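You operate a simulated robot arm through the tools that you are given. There is no shell and no other tool. Be economical: measure what you need, move in short steps, check, and stop when the job is done.

You are at the controls of a simulated robot arm. One attempt, no reset.

Task
Clamp the sprocket hub and tighten the nuts on the blue and yellow studs.
Fine: Use the socket spanner, stand it back in its block and free the clamp again.

Only the result counts: the job must be done as asked and must still hold three seconds after the hand-in. Knocking over, shifting, dropping, spilling or breaking anything else fails it.

Robot
A 7-joint arm with a two-finger parallel gripper, fixed in place. Base frame: the origin is at the foot of the arm, x ahead of it, y to its left, z up. Lengths are in m, angles in degrees, forces in N, time in s.
With the tool pointing down near the work surface it reaches from about 0.34 to 0.78 m from the base axis. Its first joint turns from -166.0 to 166.0 degrees. Payload 3.91 kg.
The tool frame sits at the grasp point between the pads (the TCP): z along the fingers, y along the line on which they close. The tips reach 0.03 m beyond it. Largest opening 0.11 m; finger width 0.02, thickness 0.01; the body of the gripper, 0.048 by 0.112 m, starts 0.055 m behind the TCP.
Orientation is told as [roll, pitch, yaw] about the base's x, y, z axes, in that order, counted from this pose: with the fingers straight down and closing along the base's y, the tool's x points along the base's -x, its y along +y and its z along -z.

Tools
- The arm moves only by the tool step_arm. Its argument "commands" is a list of rows, each a list of 6 numbers: the shift along the tool's x, y, z in m, then the turn, a rotation vector about the tool's x, y, z in rad. In form: [[dx, dy, dz, rx, ry, rz], ...]. A call has 1 to 20 rows; each row is the pose to reach, as a shift and turn from the pose commanded when the call began, along the tool's axes at that moment. "fingers" is the gripper command, from -1 (shut) to 1 (fully open), values between in proportion, set as the call begins (left out, the last holds). Each row takes 0.2 s and may step no farther than 0.05 m and 8.6 degrees from the row before; otherwise, or with a gripper value out of range, the whole call is refused. Where a pose cannot be reached the arm comes as near as it can. A force on the tool above 40 N (or 10 N above the force at the start of the call, whichever is more), or a blocked arm, ends the call early, and 0.2 s more pass. The fingers move at their own pace (about 0.153 m/s each) and stop on an object; they squeeze with about 35 N. The grip force told is the motor's: it shows also when the fingers shut on nothing. Time passes only in rows, and 0.2 s behind the last, so rows that repeat a pose let the fingers close. The reply holds the time, the measured pose of the TCP, the force on the tool along the base axes, the opening and the grip force, in the units named above and with some noise, with the torque about the TCP (base axes, N m) and any sound that the robot's microphone picked up.
- Cameras (640 x 400 px; columns grow to the right, rows downward): "scene" is fixed at [0.0477, 0.4978, 1.4237]; the picture's right is [-0.83, -0.56, 0.00], its down [-0.28, 0.42, -0.86] and it looks along [0.48, -0.72, -0.50] (base axes); focal length 346 px, centre (320, 200). "wrist" rides on the gripper at [0.077, 0.007, -0.115] in the tool frame; the picture's right is [-0.09, 1.00, 0.00], its down [-0.80, -0.07, -0.59] and it looks along [-0.59, -0.05, 0.80] (tool axes); focal length 270 px, centre (320, 200). There is no depth. A picture from a camera that has moved, and an enlarged one, comes with that camera's place and axes in the base frame and with its lens.
- capture(camera): a new picture of that camera. It takes no simulated time.
- lift_body(by): slides the trunk up (or, below 0, down) by that many m; the arm rides with it, the base frame stays. It gives what a move gives, with no picture.
- zoom(camera, box): a new picture of the part [left, top, right, bottom] of that camera's present view, enlarged. It takes no simulated time.
- finish_job(): hands the job in; it is judged then, once.

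Work in short steps. Places have to be worked out from the pictures, the camera data and where the tool is seen: move nearer, look again, correct. Check each grasp and each placing, and mend what went wrong. You have 120 turns and 84 pictures in all, those below and enlarged ones among them. Open the gripper and draw the arm clear of the work before you hand the job in, unless the task says otherwise; then end with one line.

The tools are called after "Call:" as name(argument=value, ...) on one line, values as JSON. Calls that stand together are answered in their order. step_arm: Moves the arm, as the interface text tells. Its arguments: {"type":"object","properties":{"commands":{"type":"array"},"fingers":{"type":"number"}},"required":["commands"]} The other tools are called the same way: lift_body (by) slides the trunk up or down; capture (camera) takes a picture; zoom (camera, box) takes an enlarged picture of a part of a camera's view; finish_job () hands the job in.

At the start:

```text
time: 0.0
position: [0.5388, 0.0532, 1.1595]
orientation: [0.1, 0.0, -0.1]
ft_force: [0.1, -0.9, -0.5]
ft_torque: [-0.03, -0.02, -0.02]
gripper_width: 0.11
grasp_force: 0.1
trunk travel left (down, up): [-0.525, 0.085]
```

scene: 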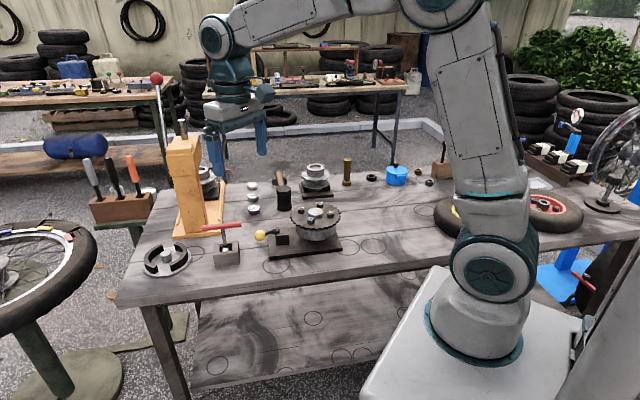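
wrist: 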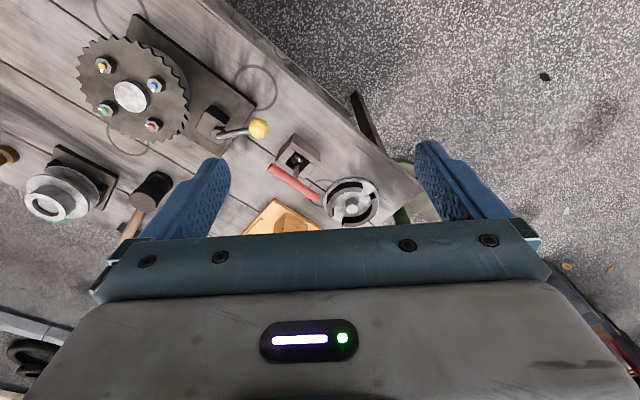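

The pictures show a sprocket with coloured studs, a clamp with a yellow knob, and a red-handled T tool in a block. I'll enlarge both views.

Call:
zoom(camera="scene", box=[120, 150, 360, 300])

Call:
zoom(camera="wrist", box=[60, 0, 400, 240])

```text
2.67 times, centred on (240, 225) of scene
camera zoom: at [0.0477, 0.4978, 1.4237], right [-0.83, -0.56, 0.0], down [-0.28, 0.42, -0.86], along [0.48, -0.72, -0.5], focal length 924 px, centre (533, 133)
```

zoom: 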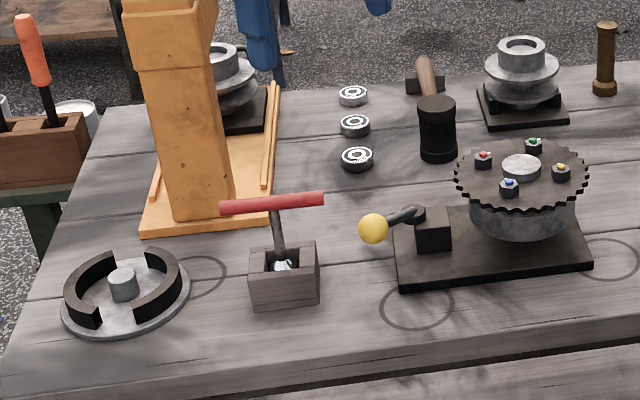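

```text
1.67 times, centred on (230, 120) of wrist
camera zoom: at [0.4612, 0.06, 1.274], right [0.09, 1.0, 0.0], down [0.8, -0.07, 0.59], along [0.59, -0.05, -0.8], focal length 450 px, centre (470, 333)
```

zoom: 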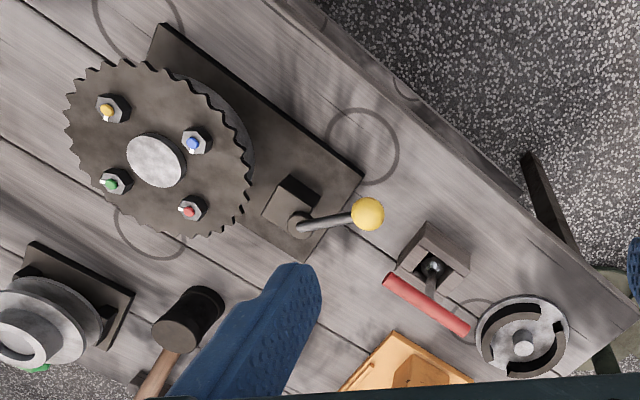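

I triangulate the ball of the lever at about (0.613,-0.051,0.866), the hub top at about (0.547,-0.225,0.871) and the spanner bar at about (0.71,-0.007,0.883). I'll move above the clamp for a closer look.

Call:
step_arm(commands=[[0, -0.045, 0.02, 0, 0, 0], [0, -0.09, 0.04, 0, 0, 0], [0, -0.12, 0.08, 0, 0, 0], [0, -0.15, 0.12, 0, 0, 0], [0, -0.15, 0.12, 0, 0, 0]])

Call:
capture(camera="wrist")

Call:
capture(camera="scene")

```text
time: 1.2
position: [0.5374, -0.0973, 1.0401]
orientation: [-0.1, 0.0, 0.0]
ft_force: [-0.1, -1.1, -0.3]
ft_torque: [0.0, -0.03, 0.01]
gripper_width: 0.1101
grasp_force: 0.1
trunk travel left (down, up): [-0.525, 0.085]
```

```text
79 pictures are left
camera wrist: at [0.46, -0.0904, 1.1546], right [0.09, 1.0, 0.0], down [0.8, -0.07, 0.59], along [0.59, -0.05, -0.8], focal length 270 px, centre (320, 200)
```

wrist: 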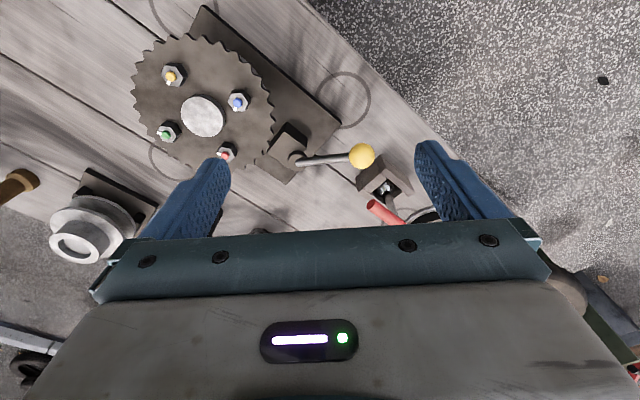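

```text
78 pictures are left
```

scene: 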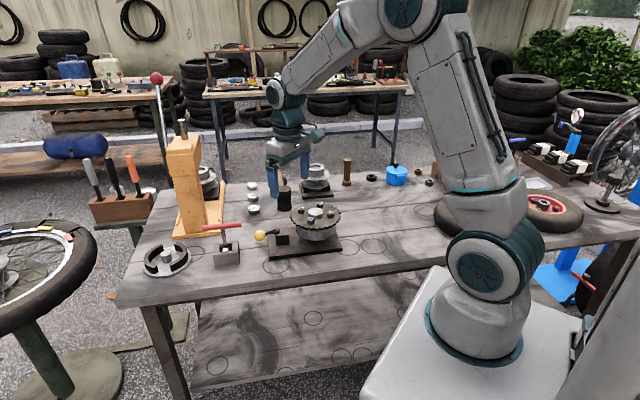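

Zooming at the clamp to learn how the lever moves.

Call:
zoom(camera="wrist", box=[120, 20, 440, 220])

Call:
zoom(camera="scene", box=[200, 180, 360, 280])

```text
2.00 times, centred on (280, 120) of wrist
camera zoom: at [0.46, -0.0904, 1.1546], right [0.09, 1.0, 0.0], down [0.8, -0.07, 0.59], along [0.59, -0.05, -0.8], focal length 541 px, centre (400, 360)
```

zoom: 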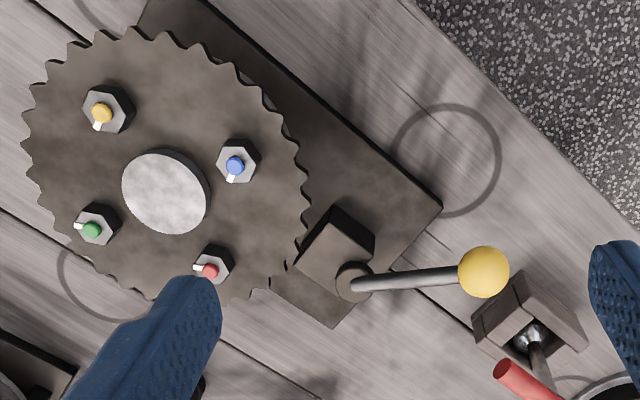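

```text
4.00 times, centred on (280, 230) of scene
camera zoom: at [0.0477, 0.4978, 1.4237], right [-0.83, -0.56, 0.0], down [-0.28, 0.42, -0.86], along [0.48, -0.72, -0.5], focal length 1386 px, centre (480, 80)
```

zoom: 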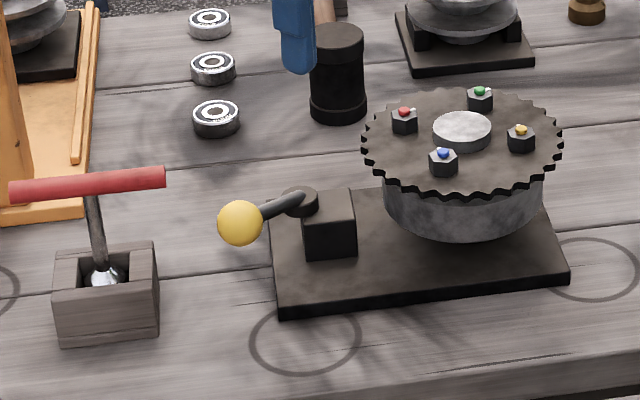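

The lever appears horizontal on a vertical pivot at about (0.616,-0.131). I'll zoom tighter on the pivot for stops or markings.

Call:
zoom(camera="wrist", box=[250, 100, 390, 188])

Call:
zoom(camera="scene", box=[250, 195, 350, 258])

```text
4.55 times, centred on (320, 144) of wrist
camera zoom: at [0.46, -0.0904, 1.1546], right [0.09, 1.0, 0.0], down [0.8, -0.07, 0.59], along [0.59, -0.05, -0.8], focal length 1229 px, centre (320, 454)
```

zoom: 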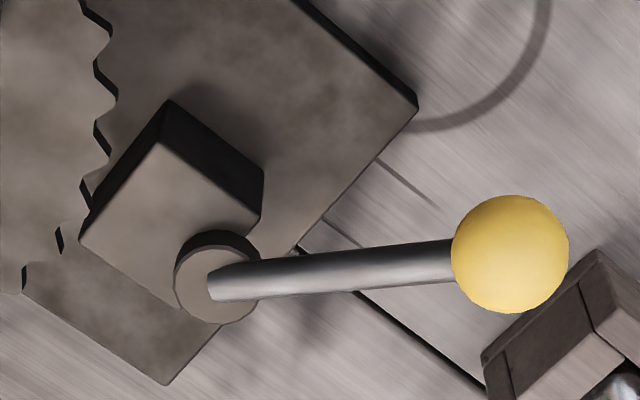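

```text
6.35 times, centred on (300, 226) of scene
camera zoom: at [0.0477, 0.4978, 1.4237], right [-0.83, -0.56, 0.0], down [-0.28, 0.42, -0.86], along [0.48, -0.72, -0.5], focal length 2200 px, centre (447, 32)
```

zoom: 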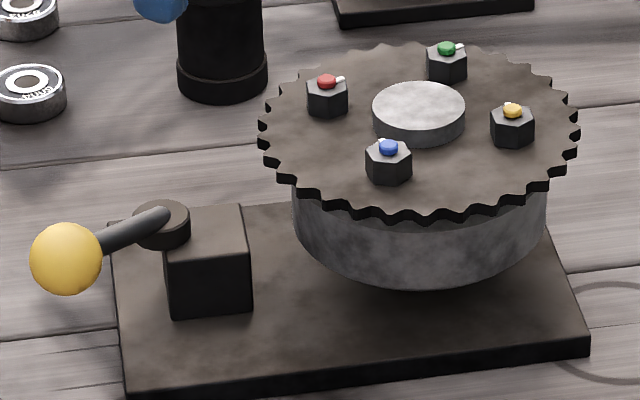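

Pivot z≈0.845, the ball at z≈0.865 is raised, so I take the lever to swing about a vertical axis. I'll yaw +90° over the ball so that the fingers straddle it.

Call:
step_arm(commands=[[-0.01, 0.004, 0, 0, 0, -0.143], [-0.02, 0.008, 0, 0, 0, -0.286], [-0.03, 0.012, 0, 0, 0, -0.429], [-0.04, 0.016, 0, 0, 0, -0.571], [-0.05, 0.02, 0, 0, 0, -0.714], [-0.06, 0.024, 0, 0, 0, -0.857], [-0.07, 0.03, 0, 0, 0, -1.0], [-0.076, 0.036, 0, 0, 0, -1.143], [-0.076, 0.04, 0, 0, 0, -1.286], [-0.076, 0.044, 0.01, 0, 0, -1.428], [-0.076, 0.044, 0.02, 0, 0, -1.571], [-0.076, 0.044, 0.02, 0, 0, -1.571]])

Call:
capture(camera="wrist")

```text
time: 3.8
position: [0.6137, -0.0534, 1.0201]
orientation: [0.1, 0.0, 90.2]
ft_force: [0.6, -0.3, 0.2]
ft_torque: [-0.04, -0.01, 0.02]
gripper_width: 0.1101
grasp_force: 0.0
trunk travel left (down, up): [-0.525, 0.085]
```

```text
73 pictures are left
camera wrist: at [0.6077, -0.1297, 1.1337], right [-1.0, 0.09, 0.0], down [0.07, 0.8, 0.59], along [0.05, 0.59, -0.8], focal length 270 px, centre (320, 200)
```

wrist: 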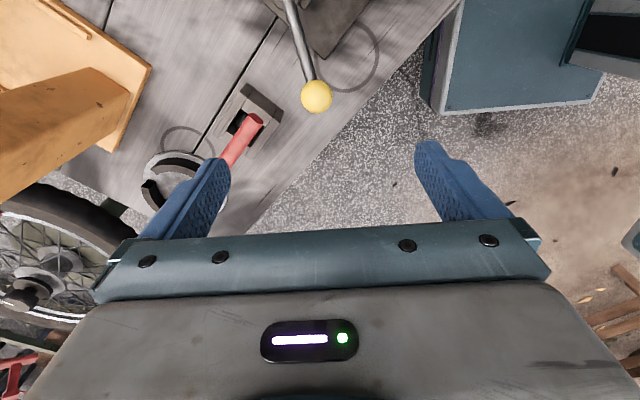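

Ball at about (0.616,-0.055). I'll set the opening to ~0.05 and lower so the fingers straddle the ball.

Call:
step_arm(commands=[[0.002, -0.002, 0.0, 0, 0, 0], [0.002, -0.002, 0.0, 0, 0, 0], [0.002, -0.002, 0.05, 0, 0, 0], [0.002, -0.002, 0.09, 0, 0, 0], [0.002, -0.002, 0.12, 0, 0, 0], [0.002, -0.002, 0.147, 0, 0, 0], [0.002, -0.002, 0.147, 0, 0, 0]], fingers=-0.1)

Call:
capture(camera="wrist")

Call:
zoom(camera="scene", box=[200, 180, 360, 280])

```text
time: 5.4
position: [0.6166, -0.0577, 0.8753]
orientation: [0.0, 0.0, 90.0]
ft_force: [1.3, 0.2, -0.5]
ft_torque: [0.01, 0.03, 0.01]
gripper_width: 0.0495
grasp_force: 0.1
trunk travel left (down, up): [-0.525, 0.085]
```

```text
72 pictures are left
camera wrist: at [0.6089, -0.1322, 0.9888], right [-1.0, 0.09, 0.0], down [0.07, 0.8, 0.59], along [0.05, 0.59, -0.8], focal length 270 px, centre (320, 200)
```

wrist: 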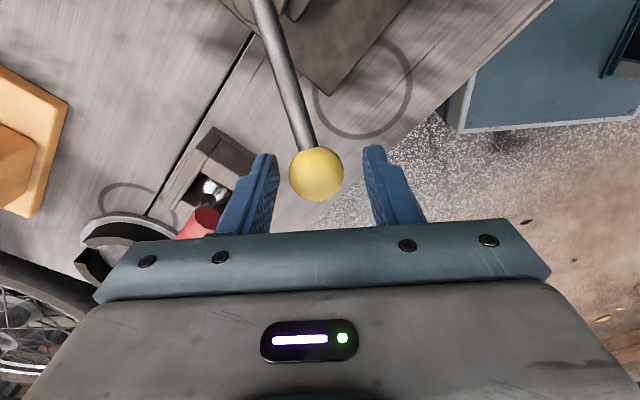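

```text
4.00 times, centred on (280, 230) of scene
camera zoom: at [0.0477, 0.4978, 1.4237], right [-0.83, -0.56, 0.0], down [-0.28, 0.42, -0.86], along [0.48, -0.72, -0.5], focal length 1386 px, centre (480, 80)
```

zoom: 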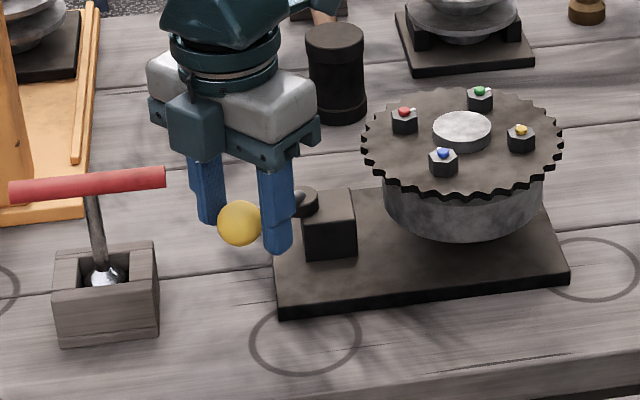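

The fingers straddle the ball cleanly. I'll test a small push toward -x (CCW) and watch the force.

Call:
step_arm(commands=[[0, 0.005, 0, 0, 0, 0], [0, 0.009, 0, 0, 0, 0], [0, 0.012, 0, 0, 0, 0], [0, 0.015, 0, 0, 0, 0], [0, 0.018, 0, 0, 0, 0]])

Call:
capture(camera="wrist")

```text
time: 6.6
position: [0.5988, -0.0558, 0.8732]
orientation: [0.1, 0.0, 90.1]
ft_force: [-0.1, 0.1, 0.8]
ft_torque: [0.01, -0.06, -0.02]
gripper_width: 0.0502
grasp_force: 0.4
trunk travel left (down, up): [-0.525, 0.085]
```

```text
70 pictures are left
camera wrist: at [0.5911, -0.1323, 0.9875], right [-1.0, 0.09, 0.0], down [0.07, 0.8, 0.59], along [0.05, 0.59, -0.8], focal length 270 px, centre (320, 200)
```

wrist: 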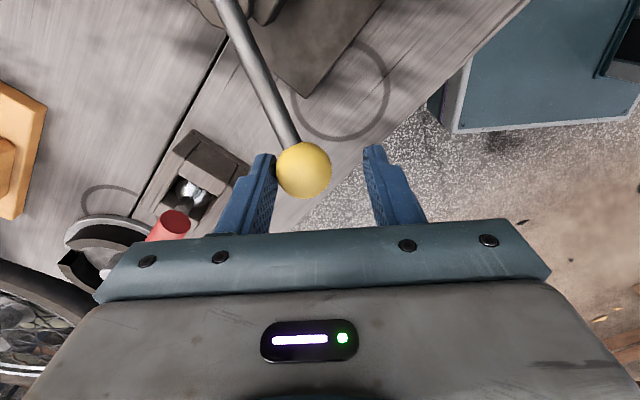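

The ball followed with no resistance, so CCW is free. I'll continue along the arc about the pivot (0.618,-0.133), rotating the hand with the lever.

Call:
step_arm(commands=[[0.0048, 0.0002, 0, 0, 0, -0.14], [0.0067, 0.0064, 0, 0, 0, -0.279], [0.0087, 0.0113, 0, 0, 0, -0.419], [0.0136, 0.0205, 0, 0, 0, -0.559], [0.0197, 0.029, 0, 0, 0, -0.698], [0.027, 0.0365, 0, 0, 0, -0.838], [0.0353, 0.043, 0, 0, 0, -0.977]])

Call:
capture(camera="wrist")

Call:
zoom(camera="scene", box=[200, 180, 360, 280])

```text
time: 8.2
position: [0.556, -0.0917, 0.874]
orientation: [0.0, 0.0, 146.1]
ft_force: [0.0, -0.1, 0.4]
ft_torque: [-0.01, -0.01, -0.01]
gripper_width: 0.0494
grasp_force: 0.1
trunk travel left (down, up): [-0.525, 0.085]
```

```text
69 pictures are left
camera wrist: at [0.6152, -0.1395, 0.9882], right [-0.63, -0.78, 0.0], down [-0.63, 0.51, 0.59], along [-0.46, 0.37, -0.8], focal length 270 px, centre (320, 200)
```

wrist: 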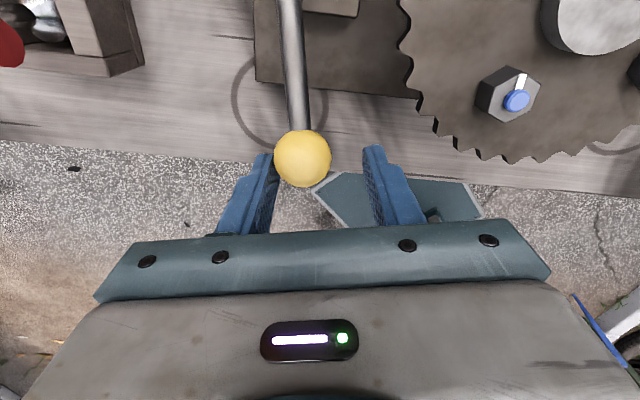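

```text
4.00 times, centred on (280, 230) of scene
camera zoom: at [0.0477, 0.4978, 1.4237], right [-0.83, -0.56, 0.0], down [-0.28, 0.42, -0.86], along [0.48, -0.72, -0.5], focal length 1386 px, centre (480, 80)
```

zoom: 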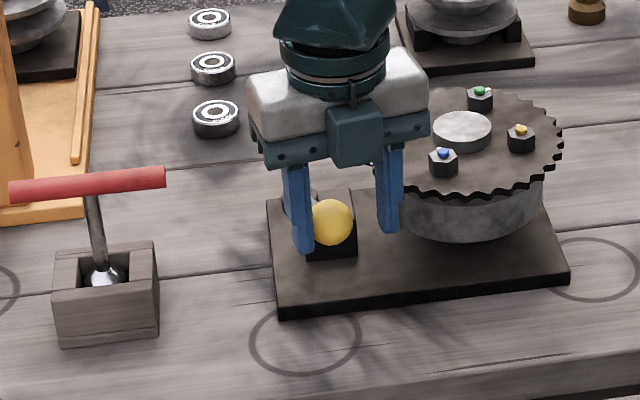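

Lever has turned about 50° freely. The leading finger would soon meet the sprocket, so I'll lift, shut the fingers, go behind the ball and push with the closed fingers.

Call:
step_arm(commands=[[0, 0, -0.04, 0, 0, 0], [0, 0, -0.065, 0, 0, 0]])

Call:
step_arm(commands=[[0.006, -0.021, 0, 0, 0, 0], [0.0125, -0.0442, 0, 0, 0, 0], [0.0125, -0.0442, 0, 0, 0, 0], [0.0125, -0.0442, 0.03, 0, 0, 0], [0.0125, -0.0442, 0.065, 0, 0, 0], [0.0125, -0.0442, 0.065, 0, 0, 0]], fingers=-1)

Call:
capture(camera="wrist")

```text
time: 8.8
position: [0.5575, -0.0882, 0.9391]
orientation: [0.0, 0.1, 146.0]
ft_force: [0.6, -0.3, 0.1]
ft_torque: [-0.01, 0.0, -0.01]
gripper_width: 0.0494
grasp_force: 0.1
trunk travel left (down, up): [-0.525, 0.085]
```

```text
time: 10.2
position: [0.592, -0.061, 0.8702]
orientation: [-0.1, 0.0, 146.0]
ft_force: [0.1, 0.4, -0.1]
ft_torque: [-0.01, 0.01, 0.0]
gripper_width: 0.0002
grasp_force: 34.8
trunk travel left (down, up): [-0.525, 0.085]
```

```text
67 pictures are left
camera wrist: at [0.6513, -0.109, 0.9855], right [-0.63, -0.78, 0.0], down [-0.62, 0.51, 0.59], along [-0.46, 0.37, -0.8], focal length 270 px, centre (320, 200)
```

wrist: 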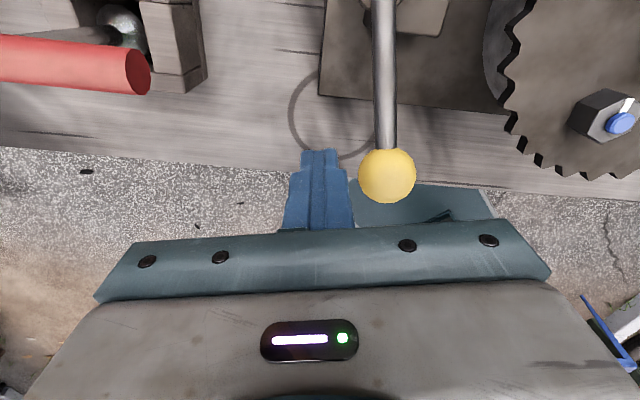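

The closed fingers are just behind the ball; I now push it along the arc.

Call:
step_arm(commands=[[-0.0035, 0.0104, 0, 0, 0, -0.1], [-0.0077, 0.0198, 0, 0, 0, -0.2], [-0.0106, 0.0298, 0, 0, 0, -0.3], [-0.012, 0.04, 0, 0, 0, -0.4], [-0.012, 0.0503, 0, 0, 0, -0.5]])

Call:
capture(camera="wrist")

```text
time: 11.4
position: [0.5566, -0.0897, 0.8718]
orientation: [-0.2, 0.2, 175.2]
ft_force: [18.3, 21.3, -4.0]
ft_torque: [0.38, -0.28, 0.18]
gripper_width: 0.0
grasp_force: 34.6
trunk travel left (down, up): [-0.525, 0.085]
```

```text
66 pictures are left
camera wrist: at [0.6318, -0.1033, 0.9867], right [-0.17, -0.98, 0.0], down [-0.79, 0.14, 0.59], along [-0.58, 0.11, -0.81], focal length 270 px, centre (320, 200)
```

wrist: 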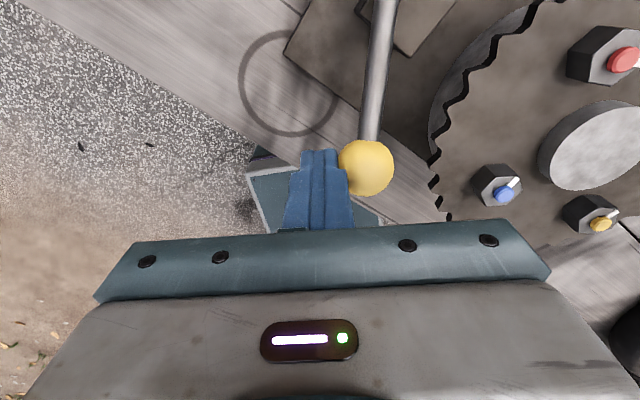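

Resistance of 28 N has begun with the lever near 71°. I'll push a little further to see whether it goes on or is the stop.

Call:
step_arm(commands=[[0, 0.003, 0, 0, 0, 0], [0, 0.005, 0, 0, 0, 0], [0, 0.005, 0, 0, 0, 0]])

Call:
capture(camera="wrist")

```text
time: 11.8
position: [0.5565, -0.0913, 0.8724]
orientation: [-0.8, 0.4, 175.0]
ft_force: [13.9, 27.0, -8.3]
ft_torque: [0.53, -0.21, 0.16]
gripper_width: 0.0002
grasp_force: 34.8
trunk travel left (down, up): [-0.525, 0.085]
stopped in row 2: the force on the tool passed its limit at 42 N (the readings are from after the stop); the commanded pose is now the measured one
```

```text
65 pictures are left
camera wrist: at [0.6308, -0.105, 0.9871], right [-0.17, -0.98, -0.01], down [-0.8, 0.13, 0.59], along [-0.58, 0.11, -0.81], focal length 270 px, centre (320, 200)
```

wrist: 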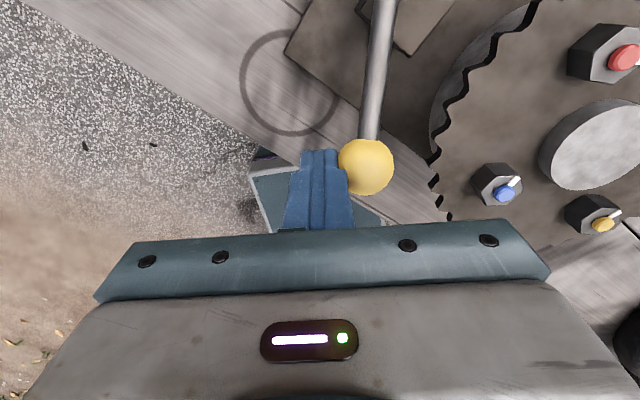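

It's a hard stop at about 72°. I'll back off, lift, and see whether the lever stays.

Call:
step_arm(commands=[[0, -0.02, 0, 0, 0, 0], [0, -0.03, -0.02, 0, 0, 0], [0, -0.03, -0.06, 0, 0, 0], [0, -0.03, -0.1, 0, 0, 0]])

Call:
capture(camera="wrist")

Call:
zoom(camera="scene", box=[200, 180, 360, 280])

```text
time: 12.8
position: [0.5556, -0.0686, 0.9728]
orientation: [-0.4, 0.2, 174.7]
ft_force: [0.0, 0.1, 0.1]
ft_torque: [-0.01, 0.0, -0.03]
gripper_width: 0.0
grasp_force: 35.3
trunk travel left (down, up): [-0.525, 0.085]
```

```text
64 pictures are left
camera wrist: at [0.6301, -0.0825, 1.0866], right [-0.18, -0.98, -0.01], down [-0.79, 0.14, 0.59], along [-0.58, 0.11, -0.81], focal length 270 px, centre (320, 200)
```

wrist: 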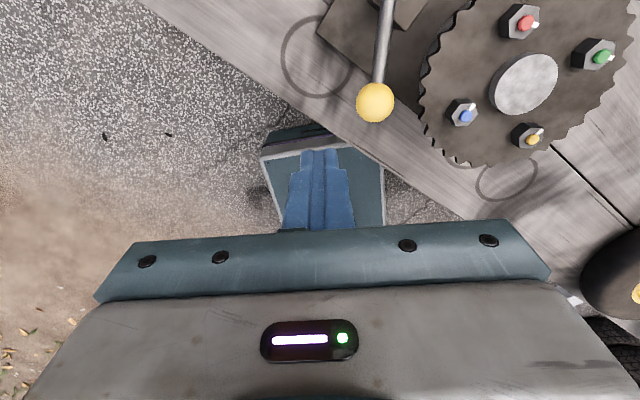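

```text
4.00 times, centred on (280, 230) of scene
camera zoom: at [0.0477, 0.4978, 1.4237], right [-0.83, -0.56, 0.0], down [-0.28, 0.42, -0.86], along [0.48, -0.72, -0.5], focal length 1386 px, centre (480, 80)
```

zoom: 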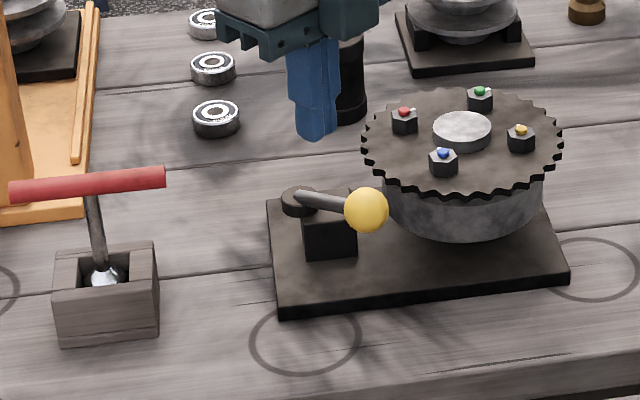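

The lever stays over its block, so the hub seems clamped. Now I go to the spanner: yaw to 45° (perpendicular to its bar) above (0.71,-0.007).

Call:
step_arm(commands=[[0.009, -0.005, -0.01, 0, 0, 0.1414], [0.018, -0.01, -0.02, 0, 0, 0.2828], [0.027, -0.015, -0.03, 0, 0, 0.4242], [0.037, -0.02, -0.03, 0, 0, 0.5656], [0.046, -0.025, -0.03, 0, 0, 0.707], [0.055, -0.03, -0.03, 0, 0, 0.8484], [0.065, -0.035, -0.03, 0, 0, 0.99], [0.074, -0.04, -0.03, 0, 0, 1.131], [0.083, -0.045, -0.03, 0, 0, 1.273], [0.092, -0.05, -0.03, 0, 0, 1.414], [0.101, -0.055, -0.03, 0, 0, 1.555], [0.11, -0.06, -0.03, 0, 0, 1.697], [0.12, -0.065, -0.03, 0, 0, 1.838], [0.13, -0.07, -0.03, 0, 0, 1.98], [0.14, -0.073, -0.03, 0, 0, 2.121], [0.148, -0.0756, -0.03, 0, 0, 2.262], [0.148, -0.0756, -0.03, 0, 0, 2.262]], fingers=0.2)

Call:
capture(camera="wrist")

Call:
capture(camera="scene")

```text
time: 16.4
position: [0.7102, -0.0063, 1.0038]
orientation: [0.1, -0.6, 45.0]
ft_force: [-0.5, -0.5, 0.1]
ft_torque: [0.01, 0.01, -0.01]
gripper_width: 0.066
grasp_force: 0.2
trunk travel left (down, up): [-0.525, 0.085]
```

```text
62 pictures are left
camera wrist: at [0.65, -0.0562, 1.1188], right [-0.64, 0.77, 0.0], down [0.61, 0.51, 0.6], along [0.46, 0.39, -0.8], focal length 270 px, centre (320, 200)
```

wrist: 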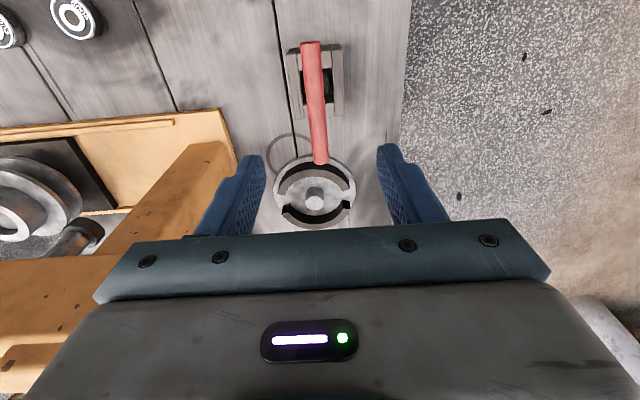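

```text
61 pictures are left
```

scene: 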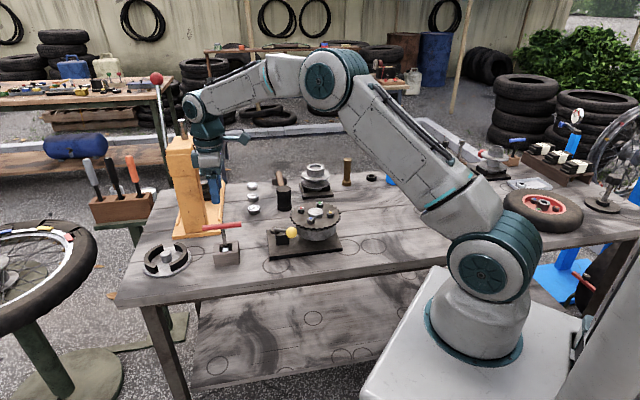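

The bar runs at 44° with its centre at about (0.711,-0.008,0.884). I'll lower straight onto it.

Call:
step_arm(commands=[[0.0007, -0.002, 0.045, 0, 0, 0], [0.0007, -0.002, 0.09, 0, 0, 0], [0.0007, -0.002, 0.118, 0, 0, 0], [0.0007, -0.002, 0.118, 0, 0, 0]])

Call:
capture(camera="wrist")

Call:
zoom(camera="scene", box=[160, 160, 320, 260])

```text
time: 17.4
position: [0.7136, -0.0075, 0.8846]
orientation: [0.1, -0.5, 45.2]
ft_force: [-0.8, -0.1, 0.5]
ft_torque: [0.01, -0.01, -0.02]
gripper_width: 0.066
grasp_force: 0.1
trunk travel left (down, up): [-0.525, 0.085]
```

```text
60 pictures are left
camera wrist: at [0.6522, -0.0574, 0.9983], right [-0.64, 0.77, 0.0], down [0.61, 0.51, 0.6], along [0.46, 0.39, -0.8], focal length 270 px, centre (320, 200)
```

wrist: 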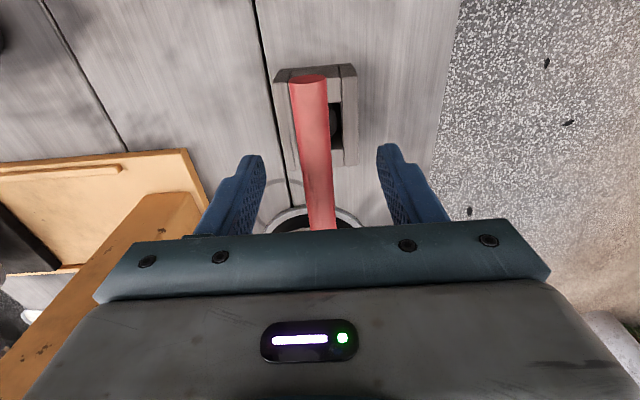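

```text
4.00 times, centred on (240, 210) of scene
camera zoom: at [0.0477, 0.4978, 1.4237], right [-0.83, -0.56, 0.0], down [-0.28, 0.42, -0.86], along [0.48, -0.72, -0.5], focal length 1386 px, centre (640, 160)
```

zoom: 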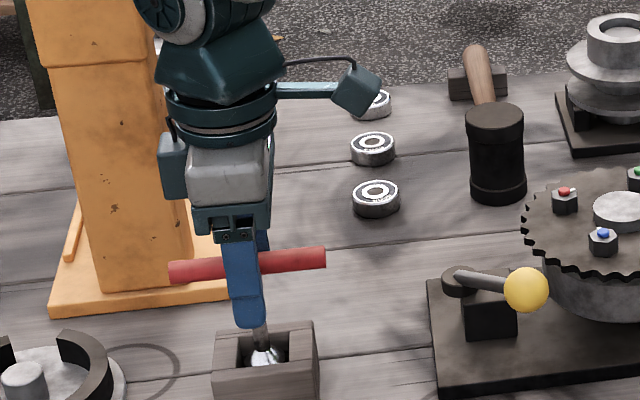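

Fingers are either side of the bar at its middle; closing.

Call:
step_arm(commands=[[0, 0, 0, 0, 0, 0], [0, 0, 0, 0, 0, 0], [0, 0, 0, 0, 0, 0]], fingers=-1)

Call:
step_arm(commands=[[0, 0, -0.02, 0, 0, 0], [0, 0, -0.04, 0, 0, 0], [0, 0, -0.06, 0, 0, 0], [0, 0, -0.09, 0, 0, 0]])

Call:
zoom(camera="scene", box=[160, 140, 320, 260])

Call:
capture(camera="wrist")

```text
time: 18.2
position: [0.7131, -0.0081, 0.8847]
orientation: [0.1, -0.5, 45.1]
ft_force: [0.5, -0.1, -1.0]
ft_torque: [0.01, 0.03, -0.03]
gripper_width: 0.0146
grasp_force: 34.9
trunk travel left (down, up): [-0.525, 0.085]
```

```text
time: 19.2
position: [0.7134, -0.0089, 0.9769]
orientation: [0.1, -0.4, 45.2]
ft_force: [-0.4, 0.0, -2.3]
ft_torque: [0.03, -0.07, -0.03]
gripper_width: 0.0148
grasp_force: 34.8
trunk travel left (down, up): [-0.525, 0.085]
```

```text
3.33 times, centred on (240, 200) of scene
camera zoom: at [0.0477, 0.4978, 1.4237], right [-0.83, -0.56, 0.0], down [-0.28, 0.42, -0.86], along [0.48, -0.72, -0.5], focal length 1155 px, centre (587, 200)
```

zoom: 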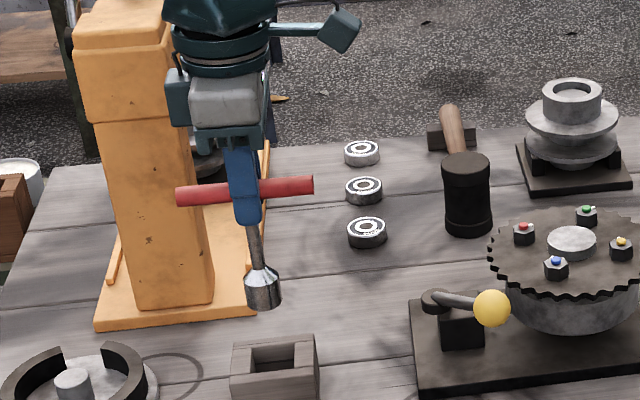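

```text
57 pictures are left
camera wrist: at [0.6517, -0.059, 1.0907], right [-0.64, 0.77, 0.0], down [0.61, 0.51, 0.6], along [0.46, 0.39, -0.8], focal length 270 px, centre (320, 200)
```

wrist: 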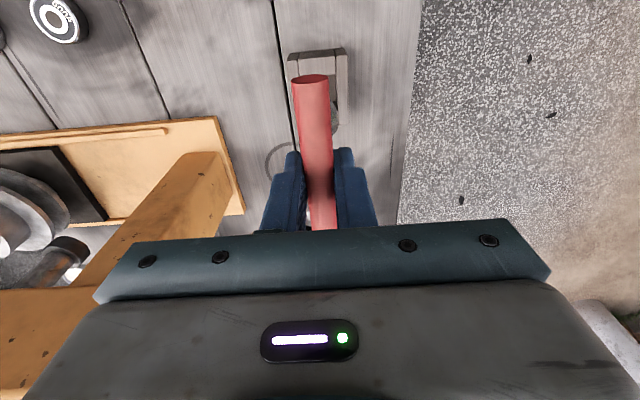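

The spanner is held vertical, its socket about 0.11 m below the bar, at the mouth. I'll lift and carry it to beside the blue stud (est. (0.533,-0.176,0.885)), turning to yaw 105° to leave tightening range.

Call:
step_arm(commands=[[0, 0, -0.04, 0, 0, 0], [0.02, 0, -0.06, 0, 0, -0.149], [0.055, -0.001, -0.06, 0, 0, -0.298], [0.095, -0.002, -0.06, 0, 0, -0.447], [0.14, -0.003, -0.06, 0, 0, -0.596], [0.18, -0.004, -0.06, 0, 0, -0.745], [0.21, -0.005, -0.06, 0, 0, -0.894], [0.2194, -0.005, -0.05, 0, 0, -1.043], [0.2194, -0.005, -0.05, 0, 0, -1.043]])

Call:
capture(camera="wrist")

Call:
zoom(camera="scene", box=[240, 160, 360, 260])

```text
time: 21.2
position: [0.5613, -0.1668, 1.0252]
orientation: [-0.4, -0.4, 105.0]
ft_force: [0.3, 0.7, -1.3]
ft_torque: [-0.02, 0.02, -0.01]
gripper_width: 0.0147
grasp_force: 34.4
trunk travel left (down, up): [-0.525, 0.085]
```

```text
56 pictures are left
camera wrist: at [0.5728, -0.2437, 1.1384], right [-0.99, -0.17, -0.01], down [-0.14, 0.79, 0.6], along [-0.1, 0.59, -0.8], focal length 270 px, centre (320, 200)
```

wrist: 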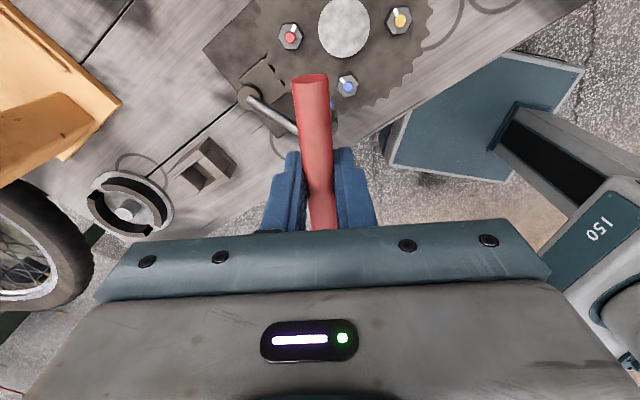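

```text
4.00 times, centred on (300, 210) of scene
camera zoom: at [0.0477, 0.4978, 1.4237], right [-0.83, -0.56, 0.0], down [-0.28, 0.42, -0.86], along [0.48, -0.72, -0.5], focal length 1386 px, centre (400, 160)
```

zoom: 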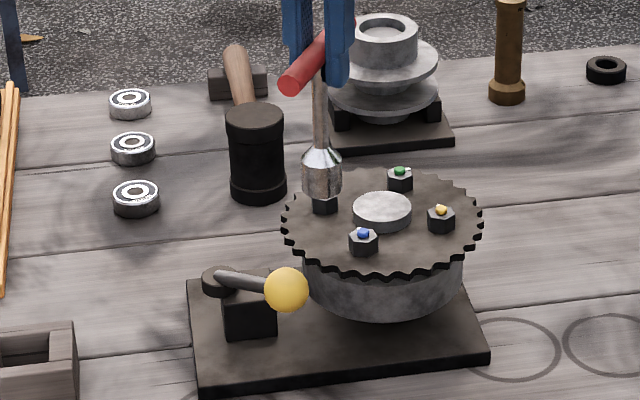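

Both cameras now agree on the blue stud at about (0.5394,-0.1843,0.878); the socket mouth is at z≈0.909 right below the TCP. I'll shift above the stud and lower a bit.

Call:
step_arm(commands=[[0.006, 0.013, 0, 0, 0, 0], [0.0117, 0.026, 0, 0, 0, 0], [0.0117, 0.026, 0.018, 0, 0, 0], [0.0117, 0.026, 0.018, 0, 0, 0]])

Call:
zoom(camera="scene", box=[270, 180, 350, 230])

Call:
capture(camera="wrist")

```text
time: 22.2
position: [0.5382, -0.1856, 1.0076]
orientation: [-0.4, -0.3, 105.0]
ft_force: [-0.3, -0.2, -3.2]
ft_torque: [0.02, 0.03, 0.02]
gripper_width: 0.0146
grasp_force: 35.6
trunk travel left (down, up): [-0.525, 0.085]
```

```text
8.00 times, centred on (310, 205) of scene
camera zoom: at [0.0477, 0.4978, 1.4237], right [-0.83, -0.56, 0.0], down [-0.28, 0.42, -0.86], along [0.48, -0.72, -0.5], focal length 2772 px, centre (400, 160)
```

zoom: 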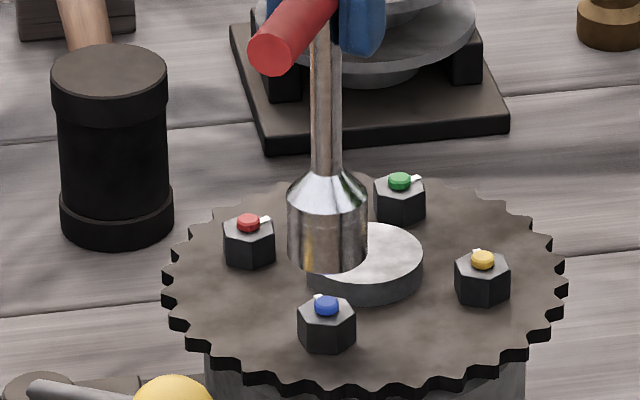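

```text
53 pictures are left
camera wrist: at [0.55, -0.2621, 1.1215], right [-0.99, -0.17, -0.01], down [-0.14, 0.79, 0.6], along [-0.1, 0.59, -0.8], focal length 270 px, centre (320, 200)
```

wrist: 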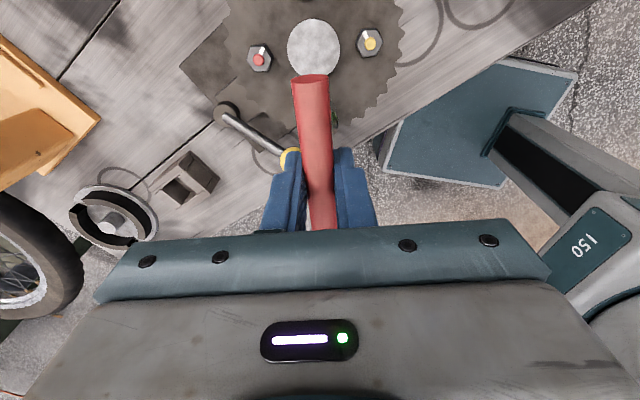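

The socket sits over the blue stud in the scene view, about 0.023 m above the nut face. I'll lower gently to contact.

Call:
step_arm(commands=[[0, 0, 0.008, 0, 0, 0], [0, 0, 0.015, 0, 0, 0], [0, 0, 0.02, 0, 0, 0], [0, 0, 0.024, 0, 0, 0], [0, 0, 0.026, 0, 0, 0]])

Call:
zoom(camera="scene", box=[270, 180, 350, 230])

```text
time: 23.4
position: [0.5373, -0.1842, 0.9814]
orientation: [-0.3, -0.4, 104.8]
ft_force: [-1.9, 6.7, 3.2]
ft_torque: [1.18, 0.4, 0.07]
gripper_width: 0.0148
grasp_force: 35.1
trunk travel left (down, up): [-0.525, 0.085]
```

```text
8.00 times, centred on (310, 205) of scene
camera zoom: at [0.0477, 0.4978, 1.4237], right [-0.83, -0.56, 0.0], down [-0.28, 0.42, -0.86], along [0.48, -0.72, -0.5], focal length 2772 px, centre (400, 160)
```

zoom: 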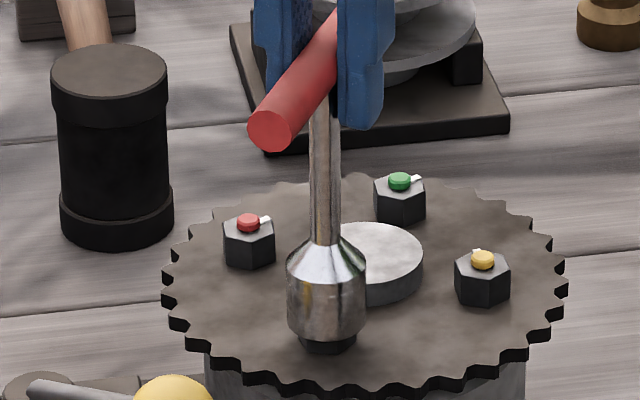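

The socket is partly over the nut but a side force of +6.7 N in y says it should shift about 1 mm toward +y. I'll correct and lower more.

Call:
step_arm(commands=[[-0.0013, 0.0002, 0, 0, 0, 0], [-0.0013, 0.0002, 0.003, 0, 0, 0], [-0.0013, 0.0002, 0.006, 0, 0, 0], [-0.0013, 0.0002, 0.008, 0, 0, 0]])

Call:
zoom(camera="scene", box=[270, 180, 350, 230])

```text
time: 24.4
position: [0.5381, -0.1828, 0.9737]
orientation: [-0.4, -0.2, 104.8]
ft_force: [-2.1, 4.9, 5.4]
ft_torque: [0.53, 0.41, -0.01]
gripper_width: 0.0147
grasp_force: 34.4
trunk travel left (down, up): [-0.525, 0.085]
```

```text
8.00 times, centred on (310, 205) of scene
camera zoom: at [0.0477, 0.4978, 1.4237], right [-0.83, -0.56, 0.0], down [-0.28, 0.42, -0.86], along [0.48, -0.72, -0.5], focal length 2772 px, centre (400, 160)
```

zoom: 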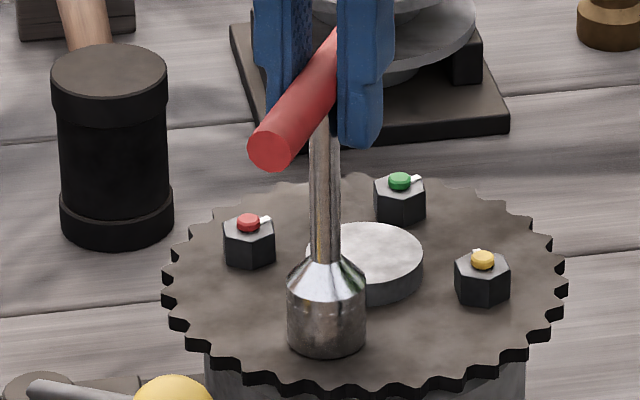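

The socket is fully over the nut. Now I turn clockwise (yaw decreasing) slowly and watch the torque.

Call:
step_arm(commands=[[-0.0009, 0.0002, 0, 0, 0, 0], [-0.0009, 0.0002, 0, 0, 0, 0.06], [-0.0009, 0.0002, 0, 0, 0, 0.12], [-0.0009, 0.0002, 0, 0, 0, 0.18], [-0.0009, 0.0002, 0, 0, 0, 0.24], [-0.0009, 0.0002, 0, 0, 0, 0.3]])

```text
time: 25.8
position: [0.5377, -0.1831, 0.9733]
orientation: [-0.3, -0.5, 87.5]
ft_force: [5.3, -2.6, 6.1]
ft_torque: [-0.26, -0.26, 0.17]
gripper_width: 0.0148
grasp_force: 34.8
trunk travel left (down, up): [-0.525, 0.085]
```

Turned 17° with little torque. Continuing.

Call:
step_arm(commands=[[0, 0, 0, 0, 0, 0.08], [0, 0, 0, 0, 0, 0.16], [0, 0, 0, 0, 0, 0.24], [0, 0, 0, 0, 0, 0.32], [0, 0, 0, 0, 0, 0.4]])

Call:
zoom(camera="scene", box=[270, 180, 350, 230])

```text
time: 27.0
position: [0.5356, -0.1824, 0.9726]
orientation: [-0.1, -0.4, 64.5]
ft_force: [3.5, -1.6, 9.8]
ft_torque: [-0.1, -0.07, 0.09]
gripper_width: 0.0148
grasp_force: 34.6
trunk travel left (down, up): [-0.525, 0.085]
```

```text
8.00 times, centred on (310, 205) of scene
camera zoom: at [0.0477, 0.4978, 1.4237], right [-0.83, -0.56, 0.0], down [-0.28, 0.42, -0.86], along [0.48, -0.72, -0.5], focal length 2772 px, centre (400, 160)
```

zoom: 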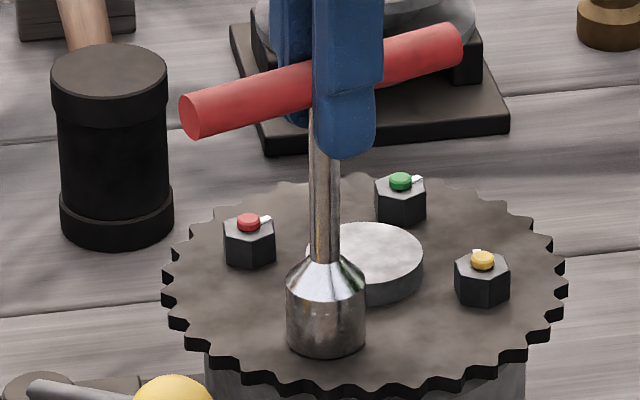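

Turned 40°, the sprocket stays still, torque still low. Continue.

Call:
step_arm(commands=[[0, 0, 0, 0, 0, 0.1], [0, 0, 0, 0, 0, 0.2], [0, 0, 0, 0, 0, 0.3], [0, 0, 0, 0, 0, 0.4], [0, 0, 0, 0, 0, 0.5], [0, 0, 0, 0, 0, 0.6]])

```text
time: 28.4
position: [0.5372, -0.1825, 0.9731]
orientation: [0.1, -0.5, 30.3]
ft_force: [5.6, 0.2, 5.5]
ft_torque: [0.16, -0.58, 0.44]
gripper_width: 0.015
grasp_force: 35.1
trunk travel left (down, up): [-0.525, 0.085]
```

Torque is rising (0.44 N·m). Continue in smaller steps.

Call:
step_arm(commands=[[0, 0, 0, 0, 0, 0.08], [0, 0, 0, 0, 0, 0.16], [0, 0, 0, 0, 0, 0.24], [0, 0, 0, 0, 0, 0.32]])

Call:
zoom(camera="scene", box=[270, 180, 350, 230])

```text
time: 29.4
position: [0.5363, -0.1831, 0.973]
orientation: [0.3, -0.4, 12.0]
ft_force: [3.4, 0.2, 9.7]
ft_torque: [-0.04, -0.12, 0.77]
gripper_width: 0.0206
grasp_force: 34.5
trunk travel left (down, up): [-0.525, 0.085]
```

```text
8.00 times, centred on (310, 205) of scene
camera zoom: at [0.0477, 0.4978, 1.4237], right [-0.83, -0.56, 0.0], down [-0.28, 0.42, -0.86], along [0.48, -0.72, -0.5], focal length 2772 px, centre (400, 160)
```

zoom: 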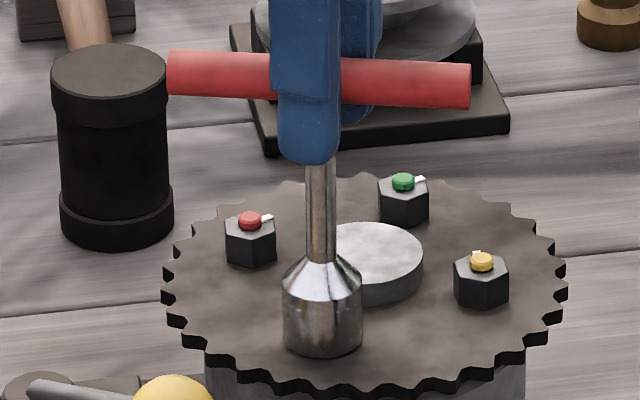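

The grip opening grew to 0.0206: the bar lags the hand by ~19°, so the nut is now stiff (seated) and the grip can give no more than ~0.8 N·m. I'll unwind the lag, release, and look how the spanner stands, then push both bar ends as a couple.

Call:
step_arm(commands=[[0, 0, 0, 0, 0, -0.1], [0, 0, 0, 0, 0, -0.2], [0, 0, 0, 0, 0, -0.31]])

Call:
step_arm(commands=[[0, 0, 0, 0, 0, 0], [0, 0, 0, 0, 0, 0]], fingers=-0.5)

Call:
capture(camera="wrist")

Call:
zoom(camera="scene", box=[270, 180, 350, 230])

```text
time: 30.2
position: [0.5363, -0.1842, 0.9732]
orientation: [0.2, -0.5, 29.7]
ft_force: [0.7, -2.9, 3.7]
ft_torque: [-0.27, 0.14, -0.02]
gripper_width: 0.0149
grasp_force: 35.0
trunk travel left (down, up): [-0.525, 0.085]
```

```text
time: 30.8
position: [0.5374, -0.1822, 0.9718]
orientation: [0.1, -0.4, 29.9]
ft_force: [0.0, -0.5, -0.9]
ft_torque: [-0.03, 0.02, 0.0]
gripper_width: 0.0277
grasp_force: 0.1
trunk travel left (down, up): [-0.525, 0.085]
```

```text
48 pictures are left
camera wrist: at [0.4656, -0.2151, 1.0857], right [-0.42, 0.91, 0.0], down [0.73, 0.33, 0.6], along [0.54, 0.25, -0.8], focal length 270 px, centre (320, 200)
```

wrist: 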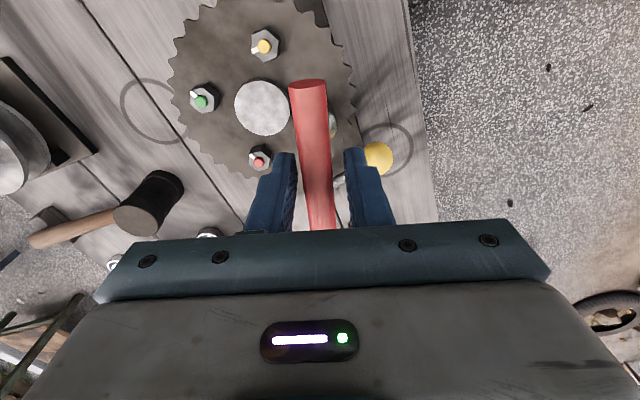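

```text
8.00 times, centred on (310, 205) of scene
camera zoom: at [0.0477, 0.4978, 1.4237], right [-0.83, -0.56, 0.0], down [-0.28, 0.42, -0.86], along [0.48, -0.72, -0.5], focal length 2772 px, centre (400, 160)
```

zoom: 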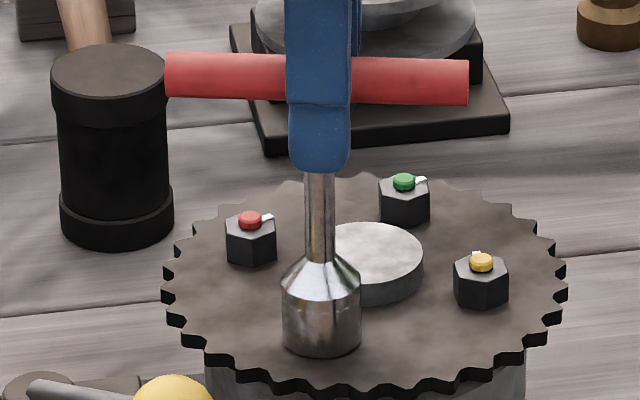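

The spanner stands upright on the nut by itself. The sprocket has crept ~2.5° though, which I'll keep watching. I'll lift, open to 0.075 and turn to yaw 161° so the fingers can push the bar's opposite ends.

Call:
step_arm(commands=[[0, 0, -0.03, 0, 0, 0], [0, 0, -0.065, 0, 0, 0]])

Call:
step_arm(commands=[[0, 0, 0, 0, 0, -0.143], [0, 0, 0, 0, 0, -0.286], [0, 0, 0, 0, 0, -0.429], [0, 0, 0, 0, 0, -0.572], [0, 0, 0, 0, 0, -0.715], [0, 0, 0, 0, 0, -0.858], [0, 0, 0, 0, 0, -1.001], [0, 0, 0, 0, 0, -1.144], [0, 0, 0, 0, 0, -1.287], [0, 0, 0, 0, 0, -1.43], [0, 0, 0, 0, 0, -1.573], [0, 0, 0, 0, 0, -1.716], [0, 0, 0, 0, 0, -1.859], [0, 0, 0, 0, 0, -2.002], [0, 0, 0, 0, 0, -2.145], [0, 0, 0, 0, 0, -2.286], [0, 0, 0, 0, 0, -2.286]], fingers=0.364)

Call:
capture(camera="wrist")

```text
time: 31.4
position: [0.5349, -0.1809, 1.0377]
orientation: [0.2, -0.4, 29.8]
ft_force: [0.4, 0.2, -0.5]
ft_torque: [-0.04, 0.01, -0.01]
gripper_width: 0.0276
grasp_force: 0.1
trunk travel left (down, up): [-0.525, 0.085]
```

```text
time: 35.0
position: [0.5365, -0.1831, 1.0382]
orientation: [-0.5, 0.0, 160.9]
ft_force: [0.1, 0.1, 0.4]
ft_torque: [-0.03, 0.02, 0.02]
gripper_width: 0.0751
grasp_force: 0.0
trunk travel left (down, up): [-0.525, 0.085]
```

```text
46 pictures are left
camera wrist: at [0.6056, -0.2149, 1.152], right [-0.41, -0.91, -0.01], down [-0.74, 0.33, 0.59], along [-0.54, 0.25, -0.81], focal length 270 px, centre (320, 200)
```

wrist: 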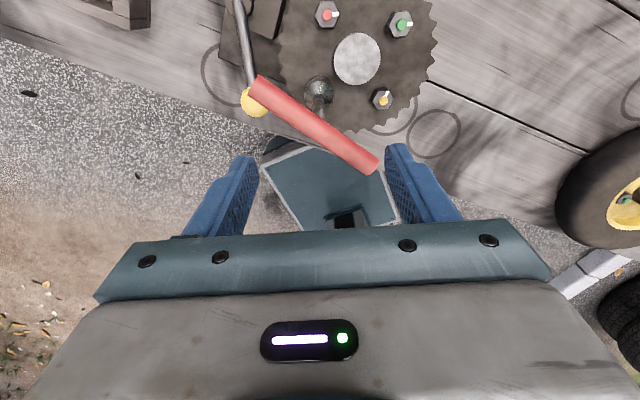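

The bar is at 39° to the finger line and centred within a few mm. I'll shift 3 mm, lower around the bar, then look.

Call:
step_arm(commands=[[0.003, 0, 0.03, 0, 0, 0], [0.003, 0, 0.062, 0, 0, 0], [0.003, 0, 0.062, 0, 0, 0]])

Call:
capture(camera="wrist")

```text
time: 35.8
position: [0.5391, -0.183, 0.9765]
orientation: [-0.5, 0.2, 160.7]
ft_force: [0.4, 0.6, 0.8]
ft_torque: [-0.02, 0.0, 0.0]
gripper_width: 0.0749
grasp_force: 0.1
trunk travel left (down, up): [-0.525, 0.085]
```

```text
45 pictures are left
camera wrist: at [0.6088, -0.2156, 1.09], right [-0.41, -0.91, -0.01], down [-0.74, 0.33, 0.59], along [-0.54, 0.25, -0.81], focal length 270 px, centre (320, 200)
```

wrist: 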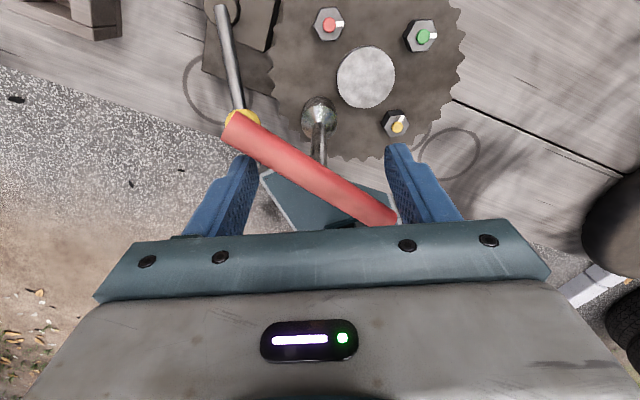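

The bar lies between the fingers as planned. I'll rotate clockwise to contact and load it as a couple.

Call:
step_arm(commands=[[0, 0, 0, 0, 0, 0.1], [0, 0, 0, 0, 0, 0.18], [0, 0, 0, 0, 0, 0.22], [0, 0, 0, 0, 0, 0.26], [0, 0, 0, 0, 0, 0.3]])

Call:
capture(camera="wrist")

```text
time: 37.0
position: [0.5399, -0.1821, 0.9764]
orientation: [-0.5, -0.1, 143.6]
ft_force: [-1.5, 1.0, -1.6]
ft_torque: [-0.08, 0.1, 0.63]
gripper_width: 0.0757
grasp_force: 0.9
trunk travel left (down, up): [-0.525, 0.085]
```

```text
44 pictures are left
camera wrist: at [0.5961, -0.2344, 1.09], right [-0.66, -0.75, -0.01], down [-0.61, 0.53, 0.6], along [-0.44, 0.4, -0.8], focal length 270 px, centre (320, 200)
```

wrist: 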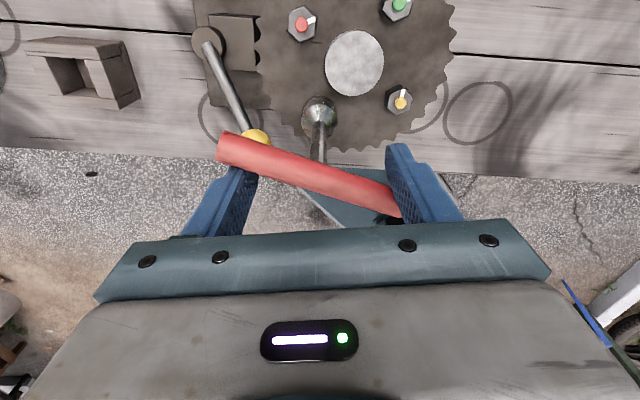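

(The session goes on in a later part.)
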